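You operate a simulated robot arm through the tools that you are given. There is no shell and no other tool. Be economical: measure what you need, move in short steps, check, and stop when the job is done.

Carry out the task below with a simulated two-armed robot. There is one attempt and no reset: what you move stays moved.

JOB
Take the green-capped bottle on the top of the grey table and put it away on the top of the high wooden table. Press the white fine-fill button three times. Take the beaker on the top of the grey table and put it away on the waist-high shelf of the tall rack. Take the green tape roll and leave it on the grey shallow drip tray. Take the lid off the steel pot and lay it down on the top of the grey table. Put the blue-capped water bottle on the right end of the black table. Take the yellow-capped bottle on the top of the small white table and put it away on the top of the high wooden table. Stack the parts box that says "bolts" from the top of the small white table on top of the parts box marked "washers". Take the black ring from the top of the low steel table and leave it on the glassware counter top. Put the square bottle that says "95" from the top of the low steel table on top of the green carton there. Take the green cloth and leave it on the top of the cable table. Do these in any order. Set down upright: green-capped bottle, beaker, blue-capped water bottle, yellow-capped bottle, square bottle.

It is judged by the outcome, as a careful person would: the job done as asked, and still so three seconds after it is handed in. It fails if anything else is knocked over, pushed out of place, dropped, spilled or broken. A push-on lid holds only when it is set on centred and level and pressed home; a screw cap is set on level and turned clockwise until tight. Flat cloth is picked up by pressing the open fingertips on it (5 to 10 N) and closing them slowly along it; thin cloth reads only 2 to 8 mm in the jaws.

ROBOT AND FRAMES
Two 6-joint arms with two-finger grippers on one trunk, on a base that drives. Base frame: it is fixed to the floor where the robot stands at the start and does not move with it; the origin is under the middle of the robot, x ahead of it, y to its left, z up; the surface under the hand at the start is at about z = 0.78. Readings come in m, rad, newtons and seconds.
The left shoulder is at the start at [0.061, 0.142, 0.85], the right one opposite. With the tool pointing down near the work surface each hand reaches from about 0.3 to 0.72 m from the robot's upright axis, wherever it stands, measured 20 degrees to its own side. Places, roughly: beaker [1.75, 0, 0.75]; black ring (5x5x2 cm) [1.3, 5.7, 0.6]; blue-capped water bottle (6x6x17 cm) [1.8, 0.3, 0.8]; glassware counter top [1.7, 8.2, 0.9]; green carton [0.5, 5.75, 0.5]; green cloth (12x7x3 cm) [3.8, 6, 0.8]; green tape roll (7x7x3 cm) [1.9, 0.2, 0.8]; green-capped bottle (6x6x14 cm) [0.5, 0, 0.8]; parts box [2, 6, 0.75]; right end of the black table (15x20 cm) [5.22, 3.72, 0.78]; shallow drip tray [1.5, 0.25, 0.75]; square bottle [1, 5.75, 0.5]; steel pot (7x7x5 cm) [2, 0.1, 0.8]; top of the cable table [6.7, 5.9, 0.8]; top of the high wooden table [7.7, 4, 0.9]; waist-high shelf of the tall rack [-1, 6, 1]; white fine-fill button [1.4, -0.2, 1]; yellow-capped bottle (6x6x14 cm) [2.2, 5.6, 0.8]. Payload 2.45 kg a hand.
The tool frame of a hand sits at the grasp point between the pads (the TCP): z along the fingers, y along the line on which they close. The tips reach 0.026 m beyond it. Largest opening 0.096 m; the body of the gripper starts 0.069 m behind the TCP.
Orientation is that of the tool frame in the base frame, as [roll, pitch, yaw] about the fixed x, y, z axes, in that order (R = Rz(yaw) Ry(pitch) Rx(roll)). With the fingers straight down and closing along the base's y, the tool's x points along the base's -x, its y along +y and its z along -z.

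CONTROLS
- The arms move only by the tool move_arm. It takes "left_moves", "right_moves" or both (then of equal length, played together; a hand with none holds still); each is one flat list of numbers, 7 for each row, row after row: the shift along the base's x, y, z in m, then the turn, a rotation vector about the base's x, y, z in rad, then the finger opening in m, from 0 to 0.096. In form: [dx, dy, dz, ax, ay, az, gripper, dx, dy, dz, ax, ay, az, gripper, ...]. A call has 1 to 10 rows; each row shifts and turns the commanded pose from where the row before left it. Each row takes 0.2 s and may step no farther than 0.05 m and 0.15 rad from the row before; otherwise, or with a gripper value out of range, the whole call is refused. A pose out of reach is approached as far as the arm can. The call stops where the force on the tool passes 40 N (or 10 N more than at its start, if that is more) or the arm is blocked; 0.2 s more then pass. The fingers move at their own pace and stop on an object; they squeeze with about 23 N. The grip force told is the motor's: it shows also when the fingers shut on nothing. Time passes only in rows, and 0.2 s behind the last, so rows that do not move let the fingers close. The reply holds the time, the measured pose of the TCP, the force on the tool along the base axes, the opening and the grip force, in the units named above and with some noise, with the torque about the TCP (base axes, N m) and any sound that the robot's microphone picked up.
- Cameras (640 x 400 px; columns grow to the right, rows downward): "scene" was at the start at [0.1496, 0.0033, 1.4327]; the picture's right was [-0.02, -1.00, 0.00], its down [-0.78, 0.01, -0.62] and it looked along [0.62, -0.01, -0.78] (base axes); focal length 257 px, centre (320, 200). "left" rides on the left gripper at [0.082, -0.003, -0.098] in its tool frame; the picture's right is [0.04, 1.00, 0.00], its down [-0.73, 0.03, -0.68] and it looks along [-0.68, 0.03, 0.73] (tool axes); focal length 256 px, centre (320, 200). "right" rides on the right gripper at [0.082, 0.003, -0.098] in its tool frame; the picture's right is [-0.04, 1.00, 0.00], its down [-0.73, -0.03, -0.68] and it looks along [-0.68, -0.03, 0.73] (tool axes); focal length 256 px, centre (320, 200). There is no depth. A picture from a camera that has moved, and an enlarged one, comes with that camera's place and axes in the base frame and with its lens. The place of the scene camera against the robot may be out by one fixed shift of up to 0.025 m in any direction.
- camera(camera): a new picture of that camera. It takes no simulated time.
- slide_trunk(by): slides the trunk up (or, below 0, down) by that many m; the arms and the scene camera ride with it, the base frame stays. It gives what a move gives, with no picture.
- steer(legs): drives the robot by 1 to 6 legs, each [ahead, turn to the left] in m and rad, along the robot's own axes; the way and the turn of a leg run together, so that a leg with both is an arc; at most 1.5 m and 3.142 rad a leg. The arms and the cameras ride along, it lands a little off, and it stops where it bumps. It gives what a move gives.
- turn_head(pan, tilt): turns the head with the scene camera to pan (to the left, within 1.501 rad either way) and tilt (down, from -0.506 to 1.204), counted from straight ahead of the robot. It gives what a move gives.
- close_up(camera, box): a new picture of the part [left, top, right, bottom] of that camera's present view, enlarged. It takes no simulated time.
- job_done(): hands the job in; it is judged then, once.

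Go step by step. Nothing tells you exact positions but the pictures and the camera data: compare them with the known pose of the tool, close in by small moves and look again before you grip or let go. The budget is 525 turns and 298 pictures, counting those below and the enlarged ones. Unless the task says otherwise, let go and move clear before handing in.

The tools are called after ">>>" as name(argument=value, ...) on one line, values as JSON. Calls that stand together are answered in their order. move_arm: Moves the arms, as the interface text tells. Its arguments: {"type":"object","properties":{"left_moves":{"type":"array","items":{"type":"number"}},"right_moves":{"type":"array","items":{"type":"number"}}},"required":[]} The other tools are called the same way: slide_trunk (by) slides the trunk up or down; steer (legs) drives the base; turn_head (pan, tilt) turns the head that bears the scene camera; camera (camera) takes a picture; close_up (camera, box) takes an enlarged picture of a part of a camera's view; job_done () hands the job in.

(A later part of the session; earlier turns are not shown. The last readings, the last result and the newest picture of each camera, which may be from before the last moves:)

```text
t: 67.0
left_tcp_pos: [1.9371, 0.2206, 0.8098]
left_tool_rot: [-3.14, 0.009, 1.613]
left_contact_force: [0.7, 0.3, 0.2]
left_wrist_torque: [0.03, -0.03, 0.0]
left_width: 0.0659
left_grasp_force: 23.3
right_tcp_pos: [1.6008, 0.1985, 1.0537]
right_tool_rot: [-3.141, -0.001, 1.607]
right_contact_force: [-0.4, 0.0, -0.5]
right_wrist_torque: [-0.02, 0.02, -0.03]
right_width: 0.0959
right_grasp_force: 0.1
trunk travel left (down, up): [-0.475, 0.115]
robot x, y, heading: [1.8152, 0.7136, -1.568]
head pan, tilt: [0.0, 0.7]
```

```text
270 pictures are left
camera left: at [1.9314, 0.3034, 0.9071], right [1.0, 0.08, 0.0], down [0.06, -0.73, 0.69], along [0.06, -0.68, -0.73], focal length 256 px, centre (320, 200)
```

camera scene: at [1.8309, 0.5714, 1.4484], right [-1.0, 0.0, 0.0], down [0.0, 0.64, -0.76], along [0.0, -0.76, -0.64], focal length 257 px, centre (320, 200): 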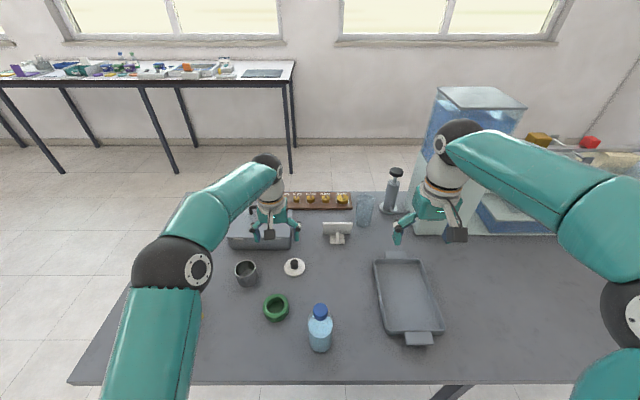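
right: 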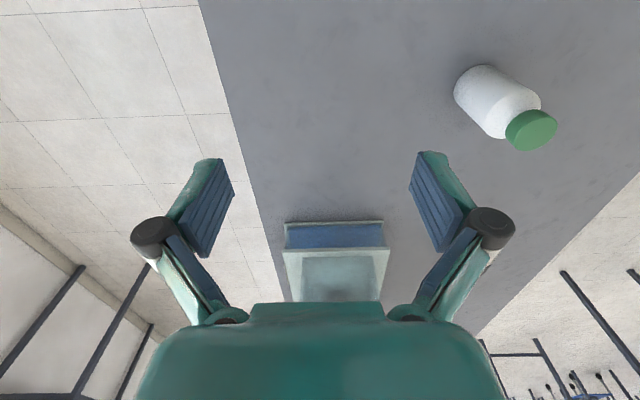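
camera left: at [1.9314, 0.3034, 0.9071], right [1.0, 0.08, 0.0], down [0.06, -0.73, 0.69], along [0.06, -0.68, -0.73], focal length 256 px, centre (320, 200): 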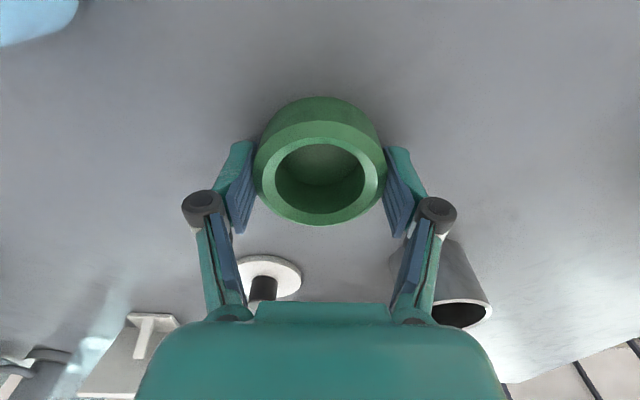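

Tape held. Lift it, move the right hand out of the way, then carry it to over the tray.

>>> move_arm(left_moves=[0, 0, 0.045, 0, 0, 0, 0.04, 0, 0, 0.045, 0, 0, 0, 0.04, 0, 0, 0.045, 0, 0, 0, 0.04, 0, -0.02, 0.045, 0, 0, 0, 0.04, 0, -0.03, 0, 0, 0, 0, 0.04], right_moves=[-0.03, 0.035, 0, 0, 0, 0, 0.096, -0.03, 0.035, 0, 0, 0, 0, 0.096, -0.03, 0.035, 0, 0, 0, 0, 0.096, -0.03, 0.035, 0, 0, 0, 0, 0.096, -0.03, 0.035, 0, 0, 0, 0, 0.096])

>>> move_arm(left_moves=[-0.048, 0, 0, 0, 0, 0, 0.04, -0.048, 0, 0, 0, 0, 0, 0.04, -0.048, 0, 0, 0, 0, 0, 0.04, -0.048, 0, 0, 0, 0, 0, 0.04, -0.048, 0, 0, 0, 0, 0, 0.04, -0.048, 0, 0, 0, 0, 0, 0.04, -0.048, 0, 0, 0, 0, 0, 0.04, -0.03, 0, 0, 0, 0, 0, 0.04])

>>> camera(camera="scene")

>>> camera(camera="left")

```text
t: 68.2
left_tcp_pos: [1.9381, 0.1728, 0.9905]
left_tool_rot: [-3.14, 0.011, 1.612]
left_contact_force: [0.0, 0.1, 0.0]
left_wrist_torque: [-0.01, 0.0, 0.02]
left_width: 0.0661
left_grasp_force: 22.9
right_tcp_pos: [1.4502, 0.3733, 1.0522]
right_tool_rot: [3.141, -0.001, 1.612]
right_contact_force: [0.3, 0.2, 0.1]
right_wrist_torque: [0.01, -0.01, -0.02]
right_width: 0.0959
right_grasp_force: 0.1
trunk travel left (down, up): [-0.475, 0.115]
robot x, y, heading: [1.8162, 0.7109, -1.565]
head pan, tilt: [0.0, 0.7]
```

```text
t: 69.7
left_tcp_pos: [1.7257, 0.1416, 0.9779]
left_tool_rot: [-3.119, -0.021, 1.779]
left_contact_force: [0.3, 0.0, -0.3]
left_wrist_torque: [-0.01, -0.03, 0.02]
left_width: 0.0661
left_grasp_force: 22.6
left hand out of reach, approached as far as the arm can: row 6, 7
right_tcp_pos: [1.4517, 0.3745, 1.0518]
right_tool_rot: [-3.141, 0.002, 1.61]
right_contact_force: [0.2, 0.1, -0.7]
right_wrist_torque: [-0.06, 0.0, 0.0]
right_width: 0.0961
right_grasp_force: 0.1
trunk travel left (down, up): [-0.475, 0.115]
robot x, y, heading: [1.8168, 0.7124, -1.564]
head pan, tilt: [0.0, 0.7]
stopped in row 7 (left hand): the arm was blocked; the commanded pose is now the measured one
```

```text
269 pictures are left
camera scene: at [1.8309, 0.5731, 1.4467], right [-1.0, 0.0, 0.0], down [0.0, 0.64, -0.77], along [0.0, -0.77, -0.64], focal length 257 px, centre (320, 200)
```

scene: 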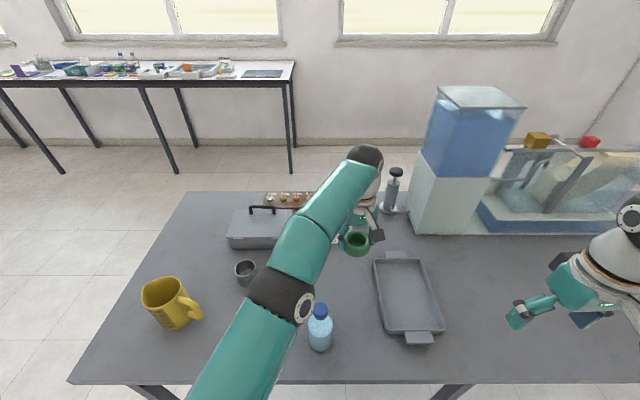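

```text
268 pictures are left
camera left: at [1.7089, 0.2177, 1.0776], right [0.97, 0.25, -0.02], down [0.2, -0.72, 0.66], along [0.15, -0.65, -0.75], focal length 256 px, centre (320, 200)
```

left: 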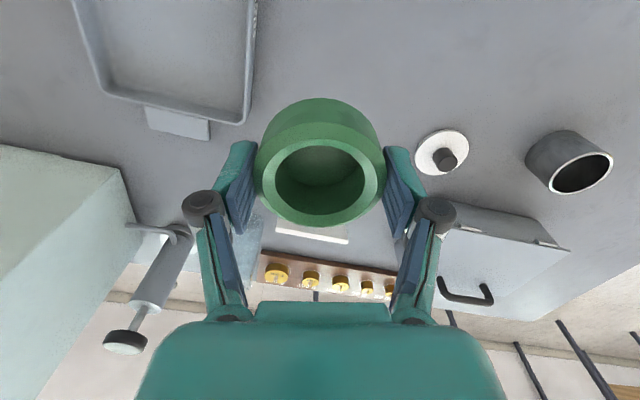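

The left arm's lateral reach ran out, so turning the base right ~0.3 rad will swing the tape right over the tray.

>>> steer(legs=[[0, -0.3]])

>>> camera(camera="left")

>>> camera(camera="scene")

```text
t: 71.0
left_tcp_pos: [1.6192, 0.1662, 0.9757]
left_tool_rot: [-3.124, -0.041, 1.58]
left_contact_force: [-0.6, -0.3, -0.3]
left_wrist_torque: [-0.01, 0.04, 0.02]
left_width: 0.0657
left_grasp_force: 23.1
right_tcp_pos: [1.387, 0.4629, 1.0534]
right_tool_rot: [-3.142, 0.003, 1.385]
right_contact_force: [1.1, 0.0, 0.8]
right_wrist_torque: [0.0, 0.01, -0.02]
right_width: 0.0962
right_grasp_force: 0.0
trunk travel left (down, up): [-0.475, 0.115]
robot x, y, heading: [1.8327, 0.7142, -1.79]
head pan, tilt: [0.0, 0.7]
stopped in leg 1: the robot was blocked; the commanded pose is now the measured one
```

```text
267 pictures are left
camera left: at [1.6177, 0.2443, 1.0779], right [1.0, 0.05, -0.02], down [0.05, -0.76, 0.65], along [0.02, -0.65, -0.76], focal length 256 px, centre (320, 200)
```

left: 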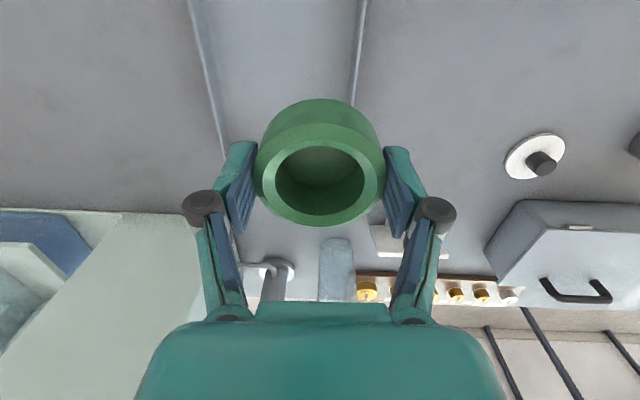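

```text
266 pictures are left
camera scene: at [1.808, 0.5737, 1.448], right [-0.98, 0.21, 0.0], down [0.14, 0.63, -0.77], along [-0.16, -0.75, -0.64], focal length 257 px, centre (320, 200)
```

scene: 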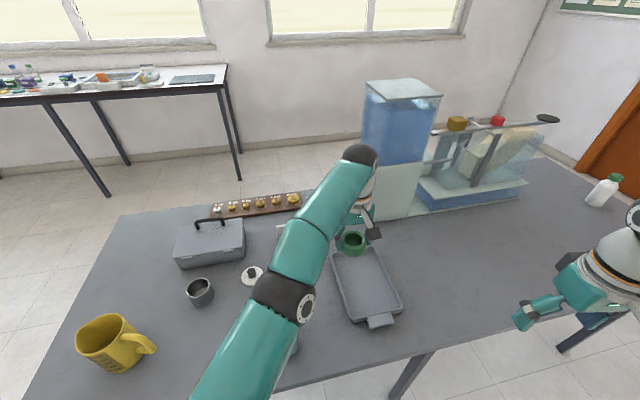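

Tape is nearly over the tray (centre ≈ (1.58, 0.20)). Shift slightly and lower partway, then look.

>>> move_arm(left_moves=[-0.035, 0.03, 0, 0, 0, 0, 0.04, 0, 0, -0.045, 0, 0, 0, 0.04, 0, 0, -0.035, 0, 0, 0, 0.04])

>>> camera(camera="left")

>>> close_up(camera="scene", box=[260, 200, 460, 350])

```text
t: 71.8
left_tcp_pos: [1.5893, 0.1927, 0.8963]
left_tool_rot: [-3.123, -0.041, 1.59]
left_contact_force: [0.0, -0.4, 0.0]
left_wrist_torque: [-0.02, 0.01, -0.02]
left_width: 0.0658
left_grasp_force: 22.9
right_tcp_pos: [1.3872, 0.4627, 1.0542]
right_tool_rot: [-3.141, -0.001, 1.384]
right_contact_force: [0.0, 0.0, 0.2]
right_wrist_torque: [0.01, -0.02, 0.02]
right_width: 0.0958
right_grasp_force: 0.0
trunk travel left (down, up): [-0.475, 0.115]
robot x, y, heading: [1.8252, 0.7108, -1.787]
head pan, tilt: [0.0, 0.7]
```

```text
265 pictures are left
camera left: at [1.5852, 0.2693, 0.998], right [1.0, 0.06, -0.02], down [0.06, -0.76, 0.65], along [0.03, -0.65, -0.76], focal length 256 px, centre (320, 200)
```

left: 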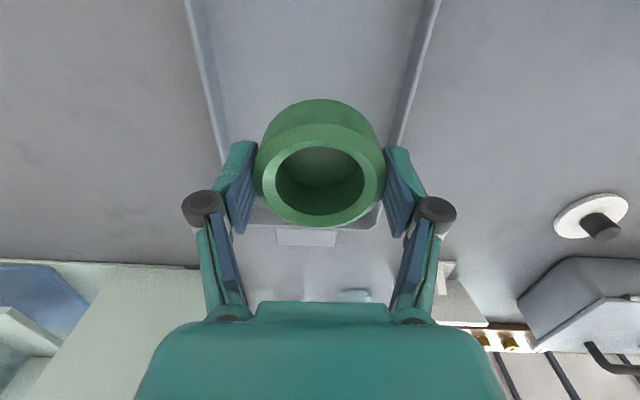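

```text
2.67 times, centred on (360, 275) of scene
camera zoom: at [1.8075, 0.5728, 1.4488], right [-0.98, 0.21, 0.0], down [0.14, 0.63, -0.76], along [-0.16, -0.75, -0.64], focal length 686 px, centre (213, 0)
```

zoom: 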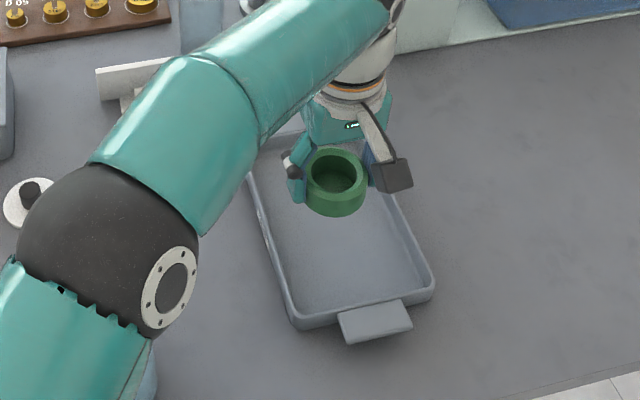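

Good placement; shift 1 cm and lower into the tray.

>>> move_arm(left_moves=[-0.01, 0.015, -0.035, 0, 0, 0, 0.04, 0, 0, -0.025, 0, 0, 0, 0.04, 0, 0, -0.008, 0, 0, 0, 0.04])

>>> move_arm(left_moves=[0, 0, -0.004, 0, 0, 0, 0.04, 0, 0, -0.003, 0, 0, 0, 0.04])

>>> camera(camera="left")

```text
t: 72.6
left_tcp_pos: [1.5796, 0.2031, 0.8367]
left_tool_rot: [-3.115, -0.035, 1.597]
left_contact_force: [-0.5, -0.6, -0.2]
left_wrist_torque: [0.0, 0.02, 0.01]
left_width: 0.0657
left_grasp_force: 22.5
right_tcp_pos: [1.3866, 0.4619, 1.0545]
right_tool_rot: [-3.141, 0.001, 1.383]
right_contact_force: [-0.5, 0.6, -0.2]
right_wrist_torque: [-0.01, -0.03, 0.02]
right_width: 0.0958
right_grasp_force: 0.1
trunk travel left (down, up): [-0.475, 0.115]
robot x, y, heading: [1.8275, 0.7097, -1.787]
head pan, tilt: [0.0, 0.7]
```

```text
t: 73.2
left_tcp_pos: [1.5792, 0.2035, 0.8284]
left_tool_rot: [-3.113, -0.034, 1.597]
left_contact_force: [-0.2, -0.6, -0.4]
left_wrist_torque: [0.02, 0.0, 0.01]
left_width: 0.066
left_grasp_force: 23.3
right_tcp_pos: [1.3876, 0.4612, 1.0531]
right_tool_rot: [3.14, -0.001, 1.385]
right_contact_force: [-0.4, 0.1, 0.5]
right_wrist_torque: [0.0, 0.0, 0.0]
right_width: 0.0958
right_grasp_force: 0.0
trunk travel left (down, up): [-0.475, 0.115]
robot x, y, heading: [1.8236, 0.7094, -1.789]
head pan, tilt: [0.0, 0.7]
```

```text
263 pictures are left
camera left: at [1.5771, 0.2812, 0.9294], right [1.0, 0.07, -0.03], down [0.07, -0.76, 0.65], along [0.02, -0.65, -0.76], focal length 256 px, centre (320, 200)
```

left: 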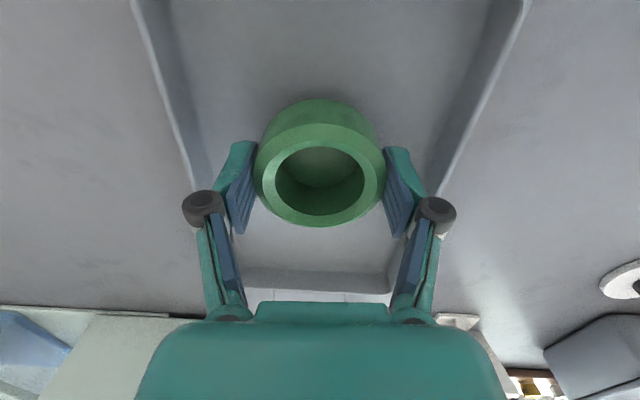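

Centred in the tray; lower the last few millimetres to contact and release.

>>> move_arm(left_moves=[0, 0, -0.003, 0, 0, 0, 0.04, 0, 0, -0.003, 0, 0, 0, 0.04, 0, 0, -0.002, 0, 0, 0, 0.04])

```text
t: 74.0
left_tcp_pos: [1.58, 0.2038, 0.8193]
left_tool_rot: [-3.116, -0.035, 1.596]
left_contact_force: [-0.6, 0.1, -1.1]
left_wrist_torque: [0.01, 0.01, 0.02]
left_width: 0.0661
left_grasp_force: 23.1
right_tcp_pos: [1.3863, 0.4622, 1.053]
right_tool_rot: [3.141, 0.002, 1.382]
right_contact_force: [0.1, -0.3, -0.4]
right_wrist_torque: [-0.02, 0.03, -0.04]
right_width: 0.0961
right_grasp_force: 0.1
trunk travel left (down, up): [-0.475, 0.115]
robot x, y, heading: [1.8259, 0.7102, -1.785]
head pan, tilt: [0.0, 0.7]
```

>>> move_arm(left_moves=[0, 0, -0.003, 0, 0, 0, 0.04, 0, 0, -0.002, 0, 0, 0, 0.04])

```text
t: 74.6
left_tcp_pos: [1.5788, 0.2021, 0.8158]
left_tool_rot: [-3.114, -0.032, 1.595]
left_contact_force: [-0.4, 0.3, 7.3]
left_wrist_torque: [-0.18, -0.11, -0.04]
left_width: 0.066
left_grasp_force: 22.9
right_tcp_pos: [1.3868, 0.463, 1.0544]
right_tool_rot: [3.141, -0.001, 1.384]
right_contact_force: [-0.8, 0.2, -0.4]
right_wrist_torque: [-0.01, -0.01, -0.02]
right_width: 0.0964
right_grasp_force: 0.0
trunk travel left (down, up): [-0.475, 0.115]
robot x, y, heading: [1.8245, 0.7092, -1.785]
head pan, tilt: [0.0, 0.7]
```

Contact. Release and rise.

>>> move_arm(left_moves=[0, 0, 0, 0, 0, 0, 0.085, 0, 0, 0, 0, 0, 0, 0.085, 0, 0, 0.04, 0, 0, 0, 0.085, 0, 0, 0.05, 0, 0, 0, 0.085, 0, 0, 0.05, 0, 0, 0, 0.085, 0, 0, 0.05, 0, 0, 0, 0.085])

>>> camera(camera="left")

```text
t: 76.2
left_tcp_pos: [1.6211, 0.1733, 0.9981]
left_tool_rot: [-3.107, -0.054, 1.688]
left_contact_force: [0.0, 0.2, 0.2]
left_wrist_torque: [0.04, 0.0, 0.02]
left_width: 0.0848
left_grasp_force: 0.0
left hand out of reach, approached as far as the arm can: row 6
right_tcp_pos: [1.3864, 0.4619, 1.0535]
right_tool_rot: [-3.141, 0.003, 1.383]
right_contact_force: [-0.2, -0.5, -0.4]
right_wrist_torque: [-0.01, 0.05, 0.01]
right_width: 0.0958
right_grasp_force: 0.0
trunk travel left (down, up): [-0.475, 0.115]
robot x, y, heading: [1.8265, 0.7092, -1.792]
head pan, tilt: [0.0, 0.7]
stopped in row 6 (left hand): the arm was blocked; the commanded pose is now the measured one
```

```text
262 pictures are left
camera left: at [1.6128, 0.2484, 1.1017], right [0.99, 0.16, -0.03], down [0.14, -0.76, 0.64], along [0.07, -0.63, -0.77], focal length 256 px, centre (320, 200)
```

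left: 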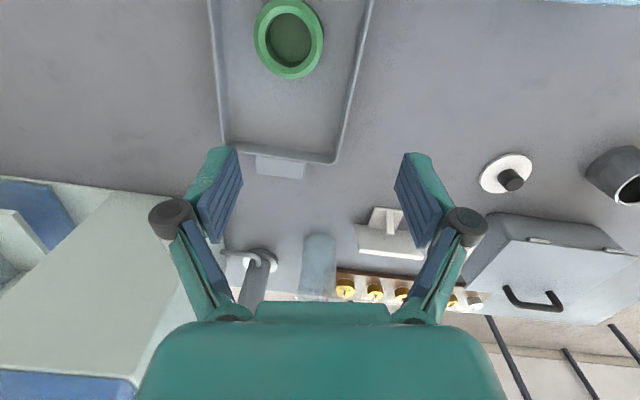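

Tape rests in the tray. Next I'll take the blue-capped bottle with the left hand; first turn the base back square.

>>> steer(legs=[[0, 0.2]])

>>> move_arm(left_moves=[0.0, 0.03, 0.03, 0, 0, -0.02, 0.09, 0, 0.03, 0.03, 0, 0, -0.02, 0.09, 0, 0.045, 0, 0, 0, 0, 0.09, 0.02, 0.045, 0, 0, 0, 0, 0.09])

>>> camera(camera="left")

>>> camera(camera="scene")

```text
t: 77.2
left_tcp_pos: [1.6673, 0.1593, 0.9987]
left_tool_rot: [-3.106, -0.052, 1.77]
left_contact_force: [-0.7, -0.9, -0.4]
left_wrist_torque: [-0.02, 0.02, 0.0]
left_width: 0.0849
left_grasp_force: 0.1
right_tcp_pos: [1.4111, 0.4202, 1.055]
right_tool_rot: [-3.141, 0.001, 1.481]
right_contact_force: [0.9, -0.1, -0.4]
right_wrist_torque: [-0.06, -0.04, -0.03]
right_width: 0.096
right_grasp_force: 0.1
trunk travel left (down, up): [-0.475, 0.115]
robot x, y, heading: [1.8236, 0.7084, -1.704]
head pan, tilt: [0.0, 0.7]
stopped in leg 1: the robot was blocked; the commanded pose is now the measured one
```

```text
t: 78.2
left_tcp_pos: [1.689, 0.3117, 1.0605]
left_tool_rot: [-3.106, -0.052, 1.732]
left_contact_force: [0.9, -0.1, 0.4]
left_wrist_torque: [-0.04, 0.02, -0.01]
left_width: 0.0901
left_grasp_force: 0.1
right_tcp_pos: [1.4105, 0.423, 1.0554]
right_tool_rot: [-3.141, 0.002, 1.481]
right_contact_force: [1.0, 0.1, -0.2]
right_wrist_torque: [-0.03, -0.03, 0.02]
right_width: 0.0958
right_grasp_force: 0.0
trunk travel left (down, up): [-0.475, 0.115]
robot x, y, heading: [1.8234, 0.71, -1.7]
head pan, tilt: [0.0, 0.7]
```

```text
261 pictures are left
camera left: at [1.6761, 0.3872, 1.1638], right [0.98, 0.2, -0.04], down [0.18, -0.75, 0.64], along [0.1, -0.63, -0.77], focal length 256 px, centre (320, 200)
```

left: 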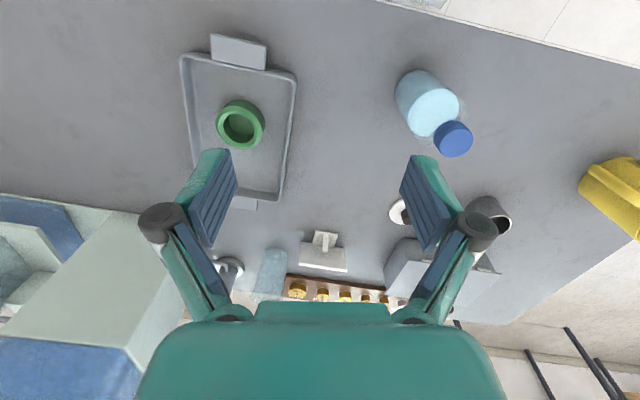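

```text
260 pictures are left
camera scene: at [1.8177, 0.5725, 1.4486], right [-0.99, 0.13, 0.0], down [0.08, 0.64, -0.77], along [-0.1, -0.76, -0.64], focal length 257 px, centre (320, 200)
```

scene: 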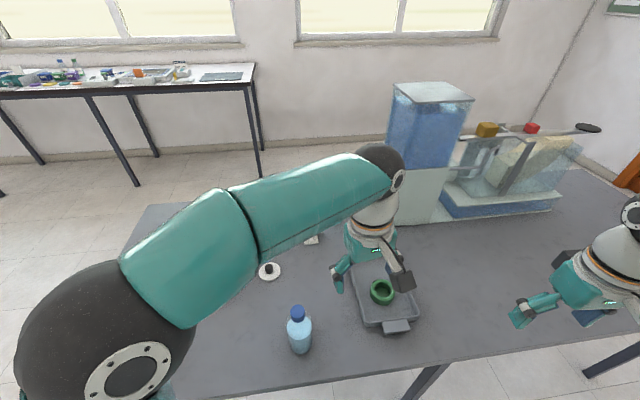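

Bottle cap at (1.808, 0.306). I'll level the tool and move above the bottle.

>>> move_arm(left_moves=[0.04, 0, 0, -0.046, -0.043, 0, 0.09, 0.04, 0, 0, 0, 0, 0, 0.09, 0.039, -0.006, 0, 0, 0, 0, 0.09])

>>> camera(camera="left")

```text
t: 79.0
left_tcp_pos: [1.805, 0.3055, 1.0597]
left_tool_rot: [-3.14, -0.001, 1.732]
left_contact_force: [0.5, 1.2, -0.3]
left_wrist_torque: [-0.01, -0.01, 0.0]
left_width: 0.0899
left_grasp_force: 0.0
right_tcp_pos: [1.4105, 0.4219, 1.0556]
right_tool_rot: [-3.139, 0.002, 1.48]
right_contact_force: [-0.4, 0.2, -0.1]
right_wrist_torque: [-0.02, 0.0, -0.02]
right_width: 0.0961
right_grasp_force: 0.1
trunk travel left (down, up): [-0.475, 0.115]
robot x, y, heading: [1.8248, 0.7099, -1.699]
head pan, tilt: [0.0, 0.7]
```

```text
259 pictures are left
camera left: at [1.7894, 0.3857, 1.1583], right [0.98, 0.2, 0.0], down [0.15, -0.72, 0.68], along [0.13, -0.67, -0.73], focal length 256 px, centre (320, 200)
```

left: 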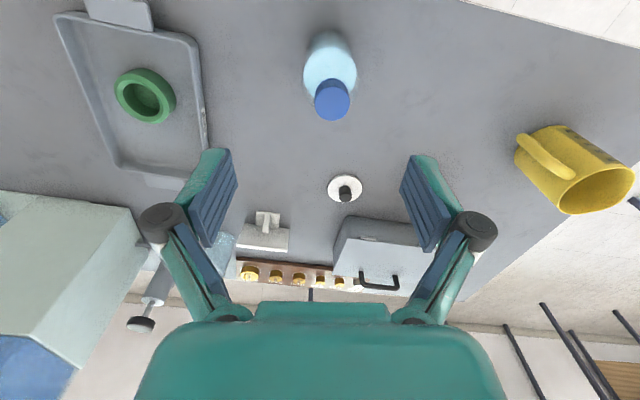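

Cap at (1.815, 0.303). Align and descend to TCP z≈0.882, then look.

>>> move_arm(left_moves=[0.01, -0.003, -0.04, 0, 0, 0, 0.092, 0, 0, -0.045, 0, 0, 0, 0.092, 0, 0, -0.045, 0, 0, 0, 0.092, 0, 0, -0.045, 0, 0, 0, 0.092])

>>> camera(camera="left")

>>> close_up(camera="scene", box=[240, 260, 360, 350])

```text
t: 80.0
left_tcp_pos: [1.8159, 0.2999, 0.8841]
left_tool_rot: [3.141, -0.001, 1.731]
left_contact_force: [0.9, -0.4, -0.3]
left_wrist_torque: [0.05, -0.03, -0.01]
left_width: 0.0918
left_grasp_force: 0.1
right_tcp_pos: [1.4108, 0.4205, 1.0545]
right_tool_rot: [-3.141, 0.003, 1.483]
right_contact_force: [0.2, -0.1, -1.3]
right_wrist_torque: [0.01, 0.0, 0.02]
right_width: 0.0958
right_grasp_force: 0.1
trunk travel left (down, up): [-0.475, 0.115]
robot x, y, heading: [1.8226, 0.7143, -1.701]
head pan, tilt: [0.0, 0.7]
```

```text
258 pictures are left
camera left: at [1.8, 0.3797, 0.9841], right [0.98, 0.2, 0.0], down [0.15, -0.72, 0.68], along [0.14, -0.67, -0.73], focal length 256 px, centre (320, 200)
```

left: 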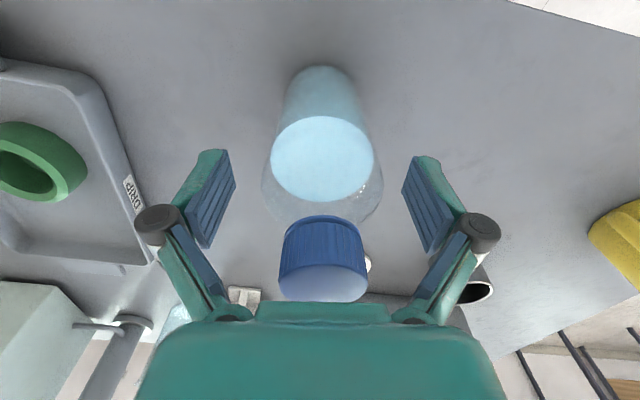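

```text
4.44 times, centred on (300, 305) of scene
camera zoom: at [1.8165, 0.5706, 1.4484], right [-0.99, 0.13, 0.0], down [0.08, 0.64, -0.76], along [-0.1, -0.76, -0.65], focal length 1144 px, centre (409, -267)
```

zoom: 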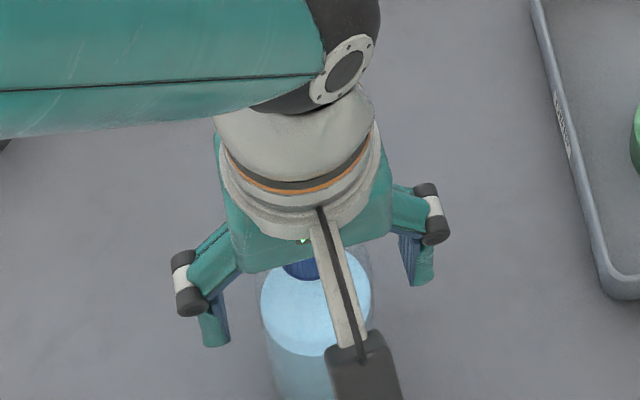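

Well centred with cap clearance. Lower 8 mm and grip.

>>> move_arm(left_moves=[0, 0.001, -0.008, 0, 0, 0, 0.092, 0, 0, 0, 0, 0, 0, 0.06, 0, 0, 0, 0, 0, 0, 0.04, 0, 0, 0, 0, 0, 0, 0.04])

>>> camera(camera="left")

```text
t: 81.0
left_tcp_pos: [1.8163, 0.3007, 0.8776]
left_tool_rot: [-3.14, 0.0, 1.732]
left_contact_force: [1.1, 1.1, 0.4]
left_wrist_torque: [0.09, 0.03, -0.01]
left_width: 0.0587
left_grasp_force: 22.6
right_tcp_pos: [1.409, 0.4215, 1.0558]
right_tool_rot: [3.14, 0.003, 1.482]
right_contact_force: [0.3, 0.1, 0.0]
right_wrist_torque: [-0.02, 0.0, -0.03]
right_width: 0.096
right_grasp_force: 0.0
trunk travel left (down, up): [-0.475, 0.115]
robot x, y, heading: [1.8242, 0.7097, -1.7]
head pan, tilt: [0.0, 0.7]
```

```text
256 pictures are left
camera left: at [1.7998, 0.382, 0.9764], right [0.98, 0.2, 0.0], down [0.15, -0.72, 0.68], along [0.14, -0.67, -0.73], focal length 256 px, centre (320, 200)
```

left: 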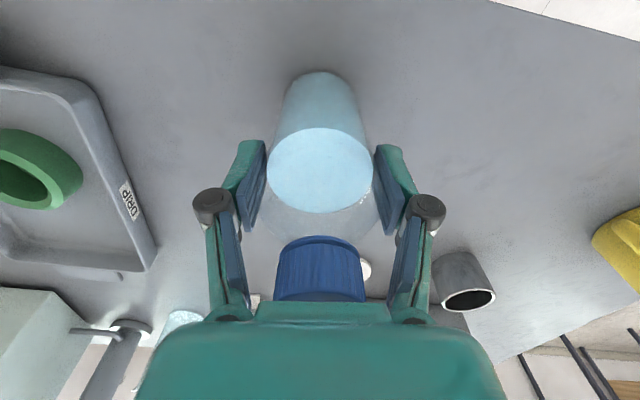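

Bottle held (59 mm). Lift it and raise to a carrying pose, then back out.

>>> move_arm(left_moves=[0, 0, 0.03, 0, 0, 0, 0.04, 0, 0, 0.045, 0, 0, 0, 0.04, 0, 0, 0.045, 0, 0, 0, 0.04, 0.03, 0, 0.03, 0, 0, 0, 0.04, 0.04, 0, 0, 0, 0, 0, 0.04])

>>> steer(legs=[[-0.32, 0]])

>>> camera(camera="scene")

```text
t: 82.2
left_tcp_pos: [1.8869, 0.2987, 1.0258]
left_tool_rot: [-3.141, 0.0, 1.732]
left_contact_force: [0.3, 0.3, -2.9]
left_wrist_torque: [0.0, 0.0, -0.01]
left_width: 0.0588
left_grasp_force: 23.0
right_tcp_pos: [1.4116, 0.4208, 1.0568]
right_tool_rot: [-3.141, 0.002, 1.483]
right_contact_force: [-0.8, -0.3, -0.3]
right_wrist_torque: [-0.03, 0.0, 0.0]
right_width: 0.0962
right_grasp_force: 0.1
trunk travel left (down, up): [-0.475, 0.115]
robot x, y, heading: [1.821, 0.707, -1.701]
head pan, tilt: [0.0, 0.7]
```

```text
t: 84.3
left_tcp_pos: [1.9281, 0.6155, 1.0277]
left_tool_rot: [-3.141, 0.001, 1.735]
left_contact_force: [-0.4, 0.1, -1.6]
left_wrist_torque: [0.0, 0.01, 0.03]
left_width: 0.0588
left_grasp_force: 23.0
right_tcp_pos: [1.4512, 0.7366, 1.0557]
right_tool_rot: [3.139, 0.003, 1.484]
right_contact_force: [0.8, -0.6, 0.3]
right_wrist_torque: [0.0, 0.01, 0.03]
right_width: 0.0959
right_grasp_force: 0.2
trunk travel left (down, up): [-0.475, 0.115]
robot x, y, heading: [1.8641, 1.0265, -1.699]
head pan, tilt: [0.0, 0.7]
```

```text
255 pictures are left
camera scene: at [1.8581, 0.8883, 1.4486], right [-0.99, 0.12, 0.0], down [0.08, 0.64, -0.77], along [-0.1, -0.76, -0.64], focal length 257 px, centre (320, 200)
```

scene: 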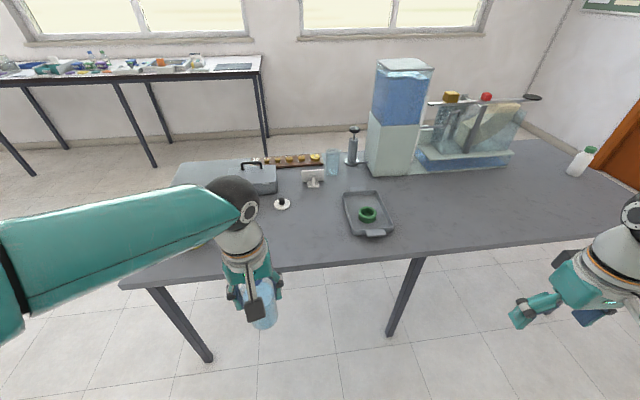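

>>> move_arm(right_moves=[0.036, -0.026, 0, 0, 0, 0, 0.09, 0.036, -0.026, 0, 0, 0, 0, 0.09, 0.036, -0.026, 0, 0, 0, 0, 0.09, 0.036, -0.026, 0, 0, 0, 0, 0.09, 0.036, -0.026, 0, 0, 0, -0.1, 0.09])

>>> steer(legs=[[0, -0.72], [0, -0.72]])

```text
t: 85.5
left_tcp_pos: [1.9295, 0.6137, 1.0264]
left_tool_rot: [-3.14, 0.0, 1.736]
left_contact_force: [0.7, -0.9, -2.5]
left_wrist_torque: [0.01, 0.01, 0.01]
left_width: 0.0588
left_grasp_force: 23.1
right_tcp_pos: [1.6338, 0.6046, 1.0578]
right_tool_rot: [-3.14, 0.002, 1.382]
right_contact_force: [-0.1, -0.2, -0.3]
right_wrist_torque: [0.0, 0.0, -0.03]
right_width: 0.09
right_grasp_force: 0.1
trunk travel left (down, up): [-0.475, 0.115]
robot x, y, heading: [1.86, 1.025, -1.702]
head pan, tilt: [0.0, 0.7]
```

```text
t: 90.1
left_tcp_pos: [1.4628, 0.891, 1.027]
left_tool_rot: [3.137, 0.002, 0.339]
left_contact_force: [-0.3, 0.4, -3.2]
left_wrist_torque: [-0.08, -0.01, 0.01]
left_width: 0.0587
left_grasp_force: 22.9
right_tcp_pos: [1.4014, 1.1796, 1.057]
right_tool_rot: [3.14, -0.001, -0.008]
right_contact_force: [-0.8, 0.6, -0.3]
right_wrist_torque: [0.0, -0.03, 0.01]
right_width: 0.0898
right_grasp_force: 0.1
trunk travel left (down, up): [-0.475, 0.115]
robot x, y, heading: [1.8626, 0.9698, -3.129]
head pan, tilt: [0.0, 0.7]
stopped in leg 2: the robot was blocked; the commanded pose is now the measured one
```

>>> steer(legs=[[1.3, 0]])

>>> steer(legs=[[0, 0.75], [0, 0.8]])

>>> camera(camera="scene")

```text
t: 96.8
left_tcp_pos: [0.1533, 0.8408, 1.0275]
left_tool_rot: [3.14, 0.0, 0.363]
left_contact_force: [-0.2, 0.0, -2.0]
left_wrist_torque: [-0.02, 0.0, -0.01]
left_width: 0.0588
left_grasp_force: 23.5
right_tcp_pos: [0.0859, 1.1284, 1.0586]
right_tool_rot: [-3.141, 0.0, 0.015]
right_contact_force: [-0.3, -1.0, 0.3]
right_wrist_torque: [0.02, -0.04, -0.04]
right_width: 0.09
right_grasp_force: 0.0
trunk travel left (down, up): [-0.475, 0.115]
robot x, y, heading: [0.5495, 0.9318, -3.101]
head pan, tilt: [0.0, 0.7]
```

```text
t: 101.5
left_tcp_pos: [0.6057, 0.5209, 1.0279]
left_tool_rot: [-3.141, -0.002, 1.846]
left_contact_force: [-0.1, 0.7, -1.5]
left_wrist_torque: [0.04, 0.04, 0.02]
left_width: 0.059
left_grasp_force: 23.1
right_tcp_pos: [0.3126, 0.4779, 1.0602]
right_tool_rot: [-3.141, 0.002, 1.494]
right_contact_force: [0.4, 0.0, 0.0]
right_wrist_torque: [-0.01, 0.03, -0.01]
right_width: 0.09
right_grasp_force: 0.1
trunk travel left (down, up): [-0.475, 0.115]
robot x, y, heading: [0.4862, 0.9285, -1.586]
head pan, tilt: [0.0, 0.7]
stopped in leg 2: the robot was blocked; the commanded pose is now the measured one
```

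```text
254 pictures are left
camera scene: at [0.5038, 0.7876, 1.4483], right [-1.0, 0.01, 0.0], down [0.01, 0.65, -0.76], along [-0.01, -0.76, -0.65], focal length 257 px, centre (320, 200)
```

scene: 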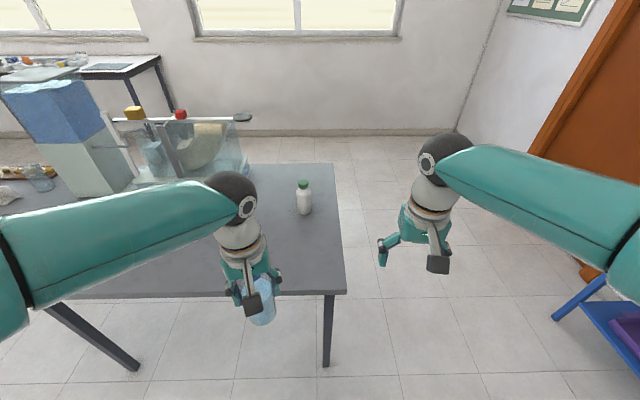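

Green bottle near (0.55, 0.07). Move closer and turn left a little so the right arm points at it.

>>> steer(legs=[[0.2, 0], [0, 0.4]])

>>> camera(camera="scene")

```text
t: 104.4
left_tcp_pos: [0.7511, 0.4012, 1.0286]
left_tool_rot: [-3.14, 0.002, 2.253]
left_contact_force: [0.5, 0.5, -2.8]
left_wrist_torque: [0.03, 0.02, -0.01]
left_width: 0.0588
left_grasp_force: 23.4
right_tcp_pos: [0.498, 0.2467, 1.0599]
right_tool_rot: [-3.141, 0.0, 1.906]
right_contact_force: [-0.4, -0.4, -0.5]
right_wrist_torque: [-0.02, -0.01, 0.0]
right_width: 0.0901
right_grasp_force: 0.1
trunk travel left (down, up): [-0.475, 0.115]
robot x, y, heading: [0.47, 0.726, -1.181]
head pan, tilt: [0.0, 0.7]
```

```text
253 pictures are left
camera scene: at [0.5394, 0.5948, 1.4484], right [-0.92, -0.38, 0.0], down [-0.25, 0.6, -0.76], along [0.29, -0.71, -0.65], focal length 257 px, centre (320, 200)
```

scene: 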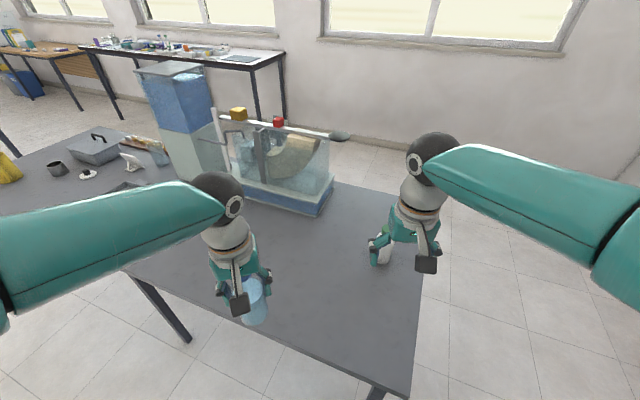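

>>> move_arm(right_moves=[0.01, -0.04, 0, 0, 0, 0, 0.09, 0.01, -0.04, 0, 0, 0, 0, 0.09, 0.01, -0.04, -0.02, 0, 0, 0, 0.09])

>>> camera(camera="right")

```text
t: 105.2
left_tcp_pos: [0.7509, 0.3983, 1.0272]
left_tool_rot: [3.14, -0.003, 2.251]
left_contact_force: [0.5, 0.0, -2.8]
left_wrist_torque: [0.04, 0.01, -0.01]
left_width: 0.0589
left_grasp_force: 22.9
right_tcp_pos: [0.5256, 0.1269, 1.0386]
right_tool_rot: [3.141, 0.0, 1.901]
right_contact_force: [0.9, -0.2, 0.0]
right_wrist_torque: [0.03, -0.01, -0.04]
right_width: 0.0902
right_grasp_force: 0.0
trunk travel left (down, up): [-0.475, 0.115]
robot x, y, heading: [0.4668, 0.7288, -1.182]
head pan, tilt: [0.0, 0.7]
```

```text
252 pictures are left
camera right: at [0.5038, 0.2044, 1.1362], right [0.96, 0.29, 0.0], down [0.21, -0.7, 0.68], along [0.2, -0.65, -0.73], focal length 256 px, centre (320, 200)
```

right: 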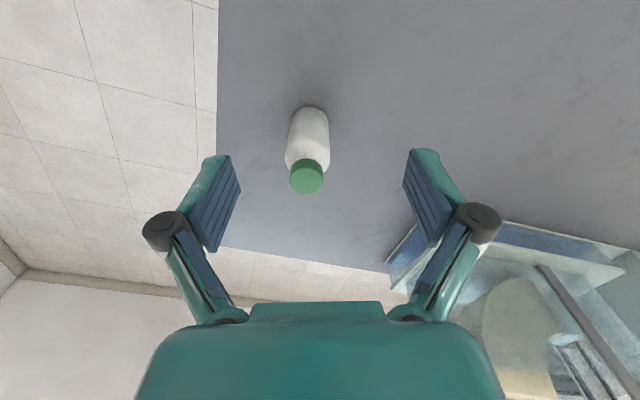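

>>> move_arm(right_moves=[0.008, -0.047, 0, 0, 0, 0, 0.09, 0.007, -0.047, 0, 0, 0, 0, 0.09, 0, 0, -0.03, 0, 0, 0, 0.09])

>>> camera(camera="right")

```text
t: 106.0
left_tcp_pos: [0.7514, 0.4015, 1.029]
left_tool_rot: [-3.141, -0.002, 2.253]
left_contact_force: [-0.3, 0.0, -2.8]
left_wrist_torque: [0.06, 0.01, 0.0]
left_width: 0.059
left_grasp_force: 22.9
right_tcp_pos: [0.5338, 0.0683, 1.0007]
right_tool_rot: [3.141, 0.003, 1.902]
right_contact_force: [0.1, -0.6, 0.0]
right_wrist_torque: [0.03, 0.03, -0.02]
right_width: 0.0903
right_grasp_force: 0.0
right hand out of reach, approached as far as the arm can: row 2
trunk travel left (down, up): [-0.475, 0.115]
robot x, y, heading: [0.4683, 0.7258, -1.182]
head pan, tilt: [0.0, 0.7]
```

```text
251 pictures are left
camera right: at [0.5112, 0.1473, 1.0978], right [0.96, 0.29, 0.0], down [0.21, -0.7, 0.68], along [0.2, -0.65, -0.73], focal length 256 px, centre (320, 200)
```

right: 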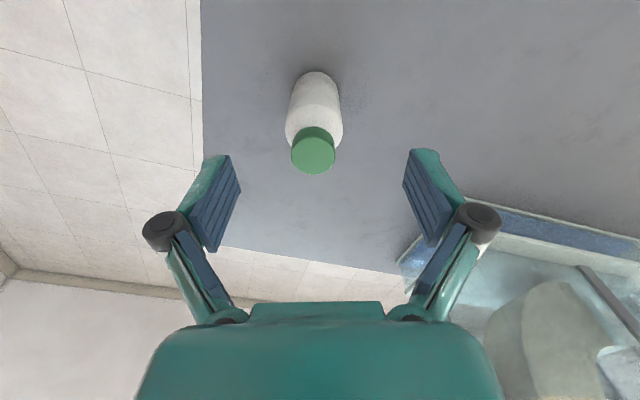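

>>> move_arm(right_moves=[0.0, 0, -0.035, 0, 0, 0, 0.09, 0.004, -0.017, -0.01, 0, 0, 0, 0.09, 0.003, -0.017, -0.01, 0, 0, 0, 0.09])

>>> camera(camera="right")

```text
t: 106.8
left_tcp_pos: [0.7504, 0.4016, 1.0294]
left_tool_rot: [3.141, 0.0, 2.254]
left_contact_force: [-0.1, 0.1, -2.5]
left_wrist_torque: [0.03, -0.02, 0.03]
left_width: 0.0588
left_grasp_force: 23.1
right_tcp_pos: [0.5405, 0.039, 0.9457]
right_tool_rot: [-3.141, 0.002, 1.904]
right_contact_force: [-0.4, 0.4, -0.9]
right_wrist_torque: [-0.01, -0.01, 0.0]
right_width: 0.0903
right_grasp_force: 0.0
right hand out of reach, approached as far as the arm can: row 3
trunk travel left (down, up): [-0.475, 0.115]
robot x, y, heading: [0.4702, 0.7255, -1.182]
head pan, tilt: [0.0, 0.7]
```

```text
250 pictures are left
camera right: at [0.5179, 0.1174, 1.0422], right [0.96, 0.29, 0.0], down [0.21, -0.7, 0.68], along [0.2, -0.65, -0.73], focal length 256 px, centre (320, 200)
```

right: 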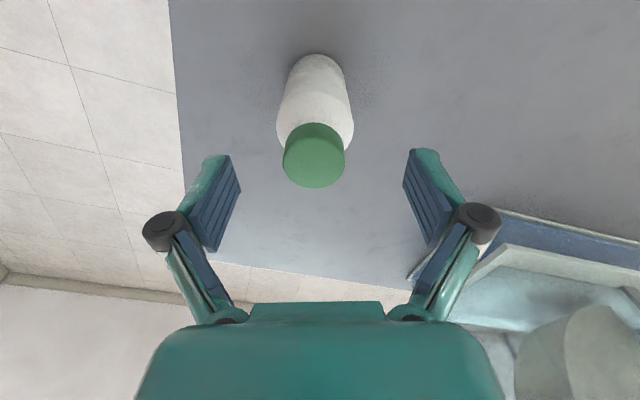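

>>> move_arm(right_moves=[0, -0.003, -0.035, 0, 0, 0, 0.09, 0, -0.004, -0.03, 0, 0, 0, 0.09, 0, 0, -0.015, 0, 0, 0, 0.09])

>>> camera(camera="right")

```text
t: 107.6
left_tcp_pos: [0.7507, 0.4017, 1.0293]
left_tool_rot: [-3.14, 0.002, 2.254]
left_contact_force: [-0.3, -0.8, -2.7]
left_wrist_torque: [0.02, 0.03, 0.0]
left_width: 0.0587
left_grasp_force: 23.4
right_tcp_pos: [0.5403, 0.0331, 0.8643]
right_tool_rot: [-3.141, 0.002, 1.902]
right_contact_force: [-0.5, -1.4, 0.0]
right_wrist_torque: [-0.02, 0.01, 0.0]
right_width: 0.0901
right_grasp_force: 0.1
trunk travel left (down, up): [-0.475, 0.115]
robot x, y, heading: [0.4722, 0.7246, -1.182]
head pan, tilt: [0.0, 0.7]
```

```text
249 pictures are left
camera right: at [0.5184, 0.1105, 0.9615], right [0.96, 0.29, 0.0], down [0.21, -0.7, 0.68], along [0.2, -0.65, -0.73], focal length 256 px, centre (320, 200)
```

right: 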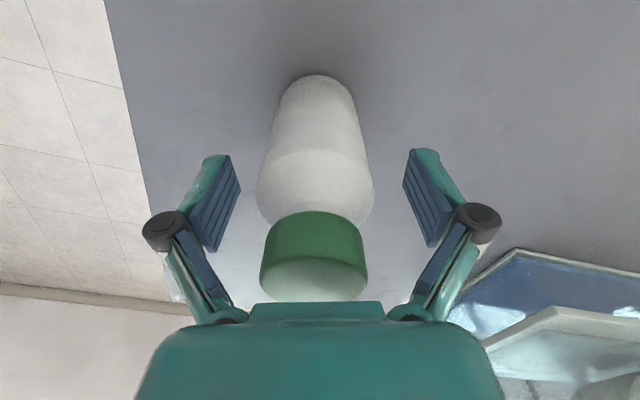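

>>> move_arm(right_moves=[-0.001, 0, -0.008, 0, 0, 0, 0.09, 0, 0, 0, 0, 0, 0, 0.06, 0, 0, 0, 0, 0, 0, 0.04, 0, 0, 0, 0, 0, 0, 0.04, 0, 0, 0.03, 0, 0, 0, 0.04, 0, 0, 0.04, 0, 0, 0, 0.04])

>>> camera(camera="right")

```text
t: 109.0
left_tcp_pos: [0.752, 0.4012, 1.0292]
left_tool_rot: [-3.141, -0.002, 2.253]
left_contact_force: [0.7, 0.3, -3.0]
left_wrist_torque: [-0.03, -0.01, 0.02]
left_width: 0.0587
left_grasp_force: 23.7
right_tcp_pos: [0.5393, 0.0328, 0.9272]
right_tool_rot: [3.141, -0.002, 1.902]
right_contact_force: [0.2, -0.4, -1.5]
right_wrist_torque: [0.03, -0.01, 0.0]
right_width: 0.0551
right_grasp_force: 22.8
trunk travel left (down, up): [-0.475, 0.115]
robot x, y, heading: [0.4669, 0.7248, -1.181]
head pan, tilt: [0.0, 0.7]
```

```text
248 pictures are left
camera right: at [0.5172, 0.1101, 1.025], right [0.96, 0.29, 0.0], down [0.21, -0.7, 0.68], along [0.2, -0.65, -0.73], focal length 256 px, centre (320, 200)
```

right: 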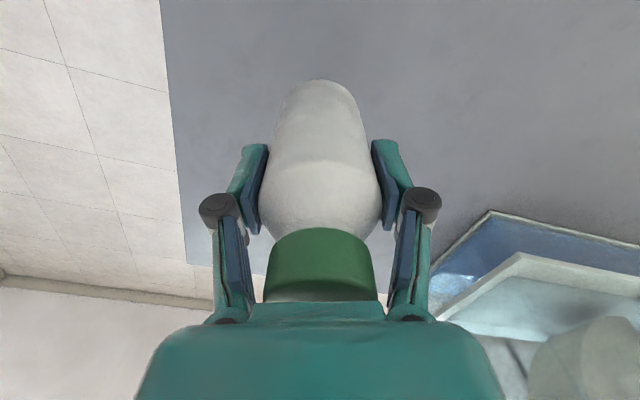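

Green bottle held. Raise and draw it in, then drive.

>>> move_arm(right_moves=[0, 0, 0.04, 0, 0, 0, 0.04, -0.016, 0.037, 0.025, 0, 0, 0, 0.04, -0.016, 0.037, 0.025, 0, 0, 0, 0.04, -0.016, 0.037, 0.02, 0, 0, 0, 0.04, -0.016, 0.037, 0, 0, 0, 0, 0.04, -0.016, 0.037, 0, 0, 0, 0, 0.04])

>>> steer(legs=[[-0.3, 0]])

>>> turn_head(pan=0.5, tilt=0.4)

>>> camera(camera="scene")

```text
t: 110.4
left_tcp_pos: [0.7509, 0.4042, 1.029]
left_tool_rot: [3.141, 0.0, 2.252]
left_contact_force: [-0.6, 0.3, -3.0]
left_wrist_torque: [-0.01, 0.02, -0.01]
left_width: 0.0586
left_grasp_force: 23.3
right_tcp_pos: [0.4561, 0.2291, 1.027]
right_tool_rot: [3.141, 0.004, 1.904]
right_contact_force: [-0.5, 0.8, -2.8]
right_wrist_torque: [-0.02, 0.01, -0.02]
right_width: 0.0549
right_grasp_force: 23.3
right hand out of reach, approached as far as the arm can: row 1
trunk travel left (down, up): [-0.475, 0.115]
robot x, y, heading: [0.47, 0.7259, -1.181]
head pan, tilt: [0.0, 0.7]
```

```text
t: 112.5
left_tcp_pos: [0.6362, 0.683, 1.0297]
left_tool_rot: [-3.14, 0.0, 2.256]
left_contact_force: [0.0, 0.4, -2.2]
left_wrist_torque: [-0.06, -0.01, -0.04]
left_width: 0.0585
left_grasp_force: 23.1
right_tcp_pos: [0.342, 0.5078, 1.0258]
right_tool_rot: [3.14, 0.003, 1.905]
right_contact_force: [-0.6, 0.3, -3.0]
right_wrist_torque: [-0.04, -0.03, 0.02]
right_width: 0.0549
right_grasp_force: 23.3
trunk travel left (down, up): [-0.475, 0.115]
robot x, y, heading: [0.3535, 1.0035, -1.181]
head pan, tilt: [0.0, 0.7]
```

```text
t: 113.4
left_tcp_pos: [0.6365, 0.6828, 1.0293]
left_tool_rot: [-3.141, 0.0, 2.258]
left_contact_force: [-0.2, 0.1, -1.7]
left_wrist_torque: [0.04, 0.04, -0.03]
left_width: 0.0587
left_grasp_force: 22.1
right_tcp_pos: [0.3439, 0.507, 1.0257]
right_tool_rot: [-3.141, 0.003, 1.905]
right_contact_force: [-0.3, 0.0, -3.2]
right_wrist_torque: [0.01, 0.01, 0.03]
right_width: 0.0551
right_grasp_force: 22.7
trunk travel left (down, up): [-0.475, 0.115]
robot x, y, heading: [0.3555, 1.0025, -1.173]
head pan, tilt: [0.499, 0.4]
```

```text
247 pictures are left
camera scene: at [0.4639, 0.8948, 1.4752], right [-0.63, -0.78, 0.0], down [-0.3, 0.25, -0.92], along [0.72, -0.58, -0.39], focal length 257 px, centre (320, 200)
```

scene: 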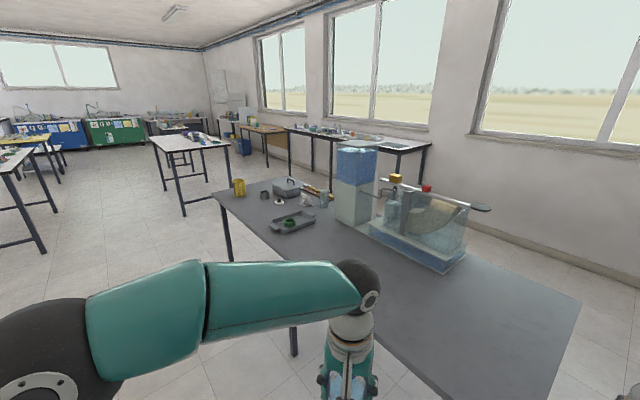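

>>> steer(legs=[[0, 0.6], [0, 0.58]])

>>> turn_head(pan=0.15, tilt=0.25)

>>> camera(camera="scene")

```text
t: 117.4
left_tcp_pos: [0.7616, 1.142, 1.0292]
left_tool_rot: [3.141, 0.0, -2.848]
left_contact_force: [0.9, 0.1, -2.8]
left_wrist_torque: [-0.06, 0.0, -0.03]
left_width: 0.0588
left_grasp_force: 23.0
right_tcp_pos: [0.8107, 0.8028, 1.0255]
right_tool_rot: [-3.141, 0.001, 3.084]
right_contact_force: [-0.7, 0.3, -2.7]
right_wrist_torque: [-0.03, 0.0, -0.01]
right_width: 0.0552
right_grasp_force: 22.9
trunk travel left (down, up): [-0.475, 0.115]
robot x, y, heading: [0.3553, 0.9559, -0.01]
head pan, tilt: [0.499, 0.4]
```

```text
t: 118.3
left_tcp_pos: [0.7614, 1.1388, 1.0303]
left_tool_rot: [3.14, 0.0, -2.849]
left_contact_force: [-0.3, 0.4, -1.9]
left_wrist_torque: [0.04, 0.04, 0.0]
left_width: 0.0588
left_grasp_force: 22.9
right_tcp_pos: [0.81, 0.8005, 1.0265]
right_tool_rot: [3.141, 0.002, 3.084]
right_contact_force: [0.2, 0.0, -2.3]
right_wrist_torque: [-0.02, 0.01, 0.0]
right_width: 0.0551
right_grasp_force: 23.1
trunk travel left (down, up): [-0.475, 0.115]
robot x, y, heading: [0.3581, 0.9596, -0.009]
head pan, tilt: [0.15, 0.25]
```

```text
246 pictures are left
camera scene: at [0.523, 0.972, 1.4892], right [0.14, -0.99, 0.0], down [-0.25, -0.03, -0.97], along [0.96, 0.14, -0.25], focal length 257 px, centre (320, 200)
```

scene: 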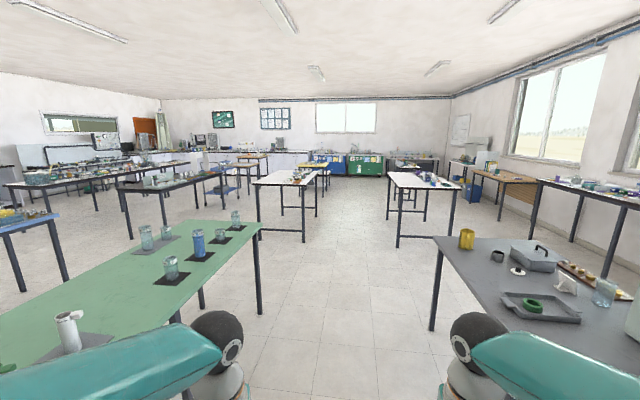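

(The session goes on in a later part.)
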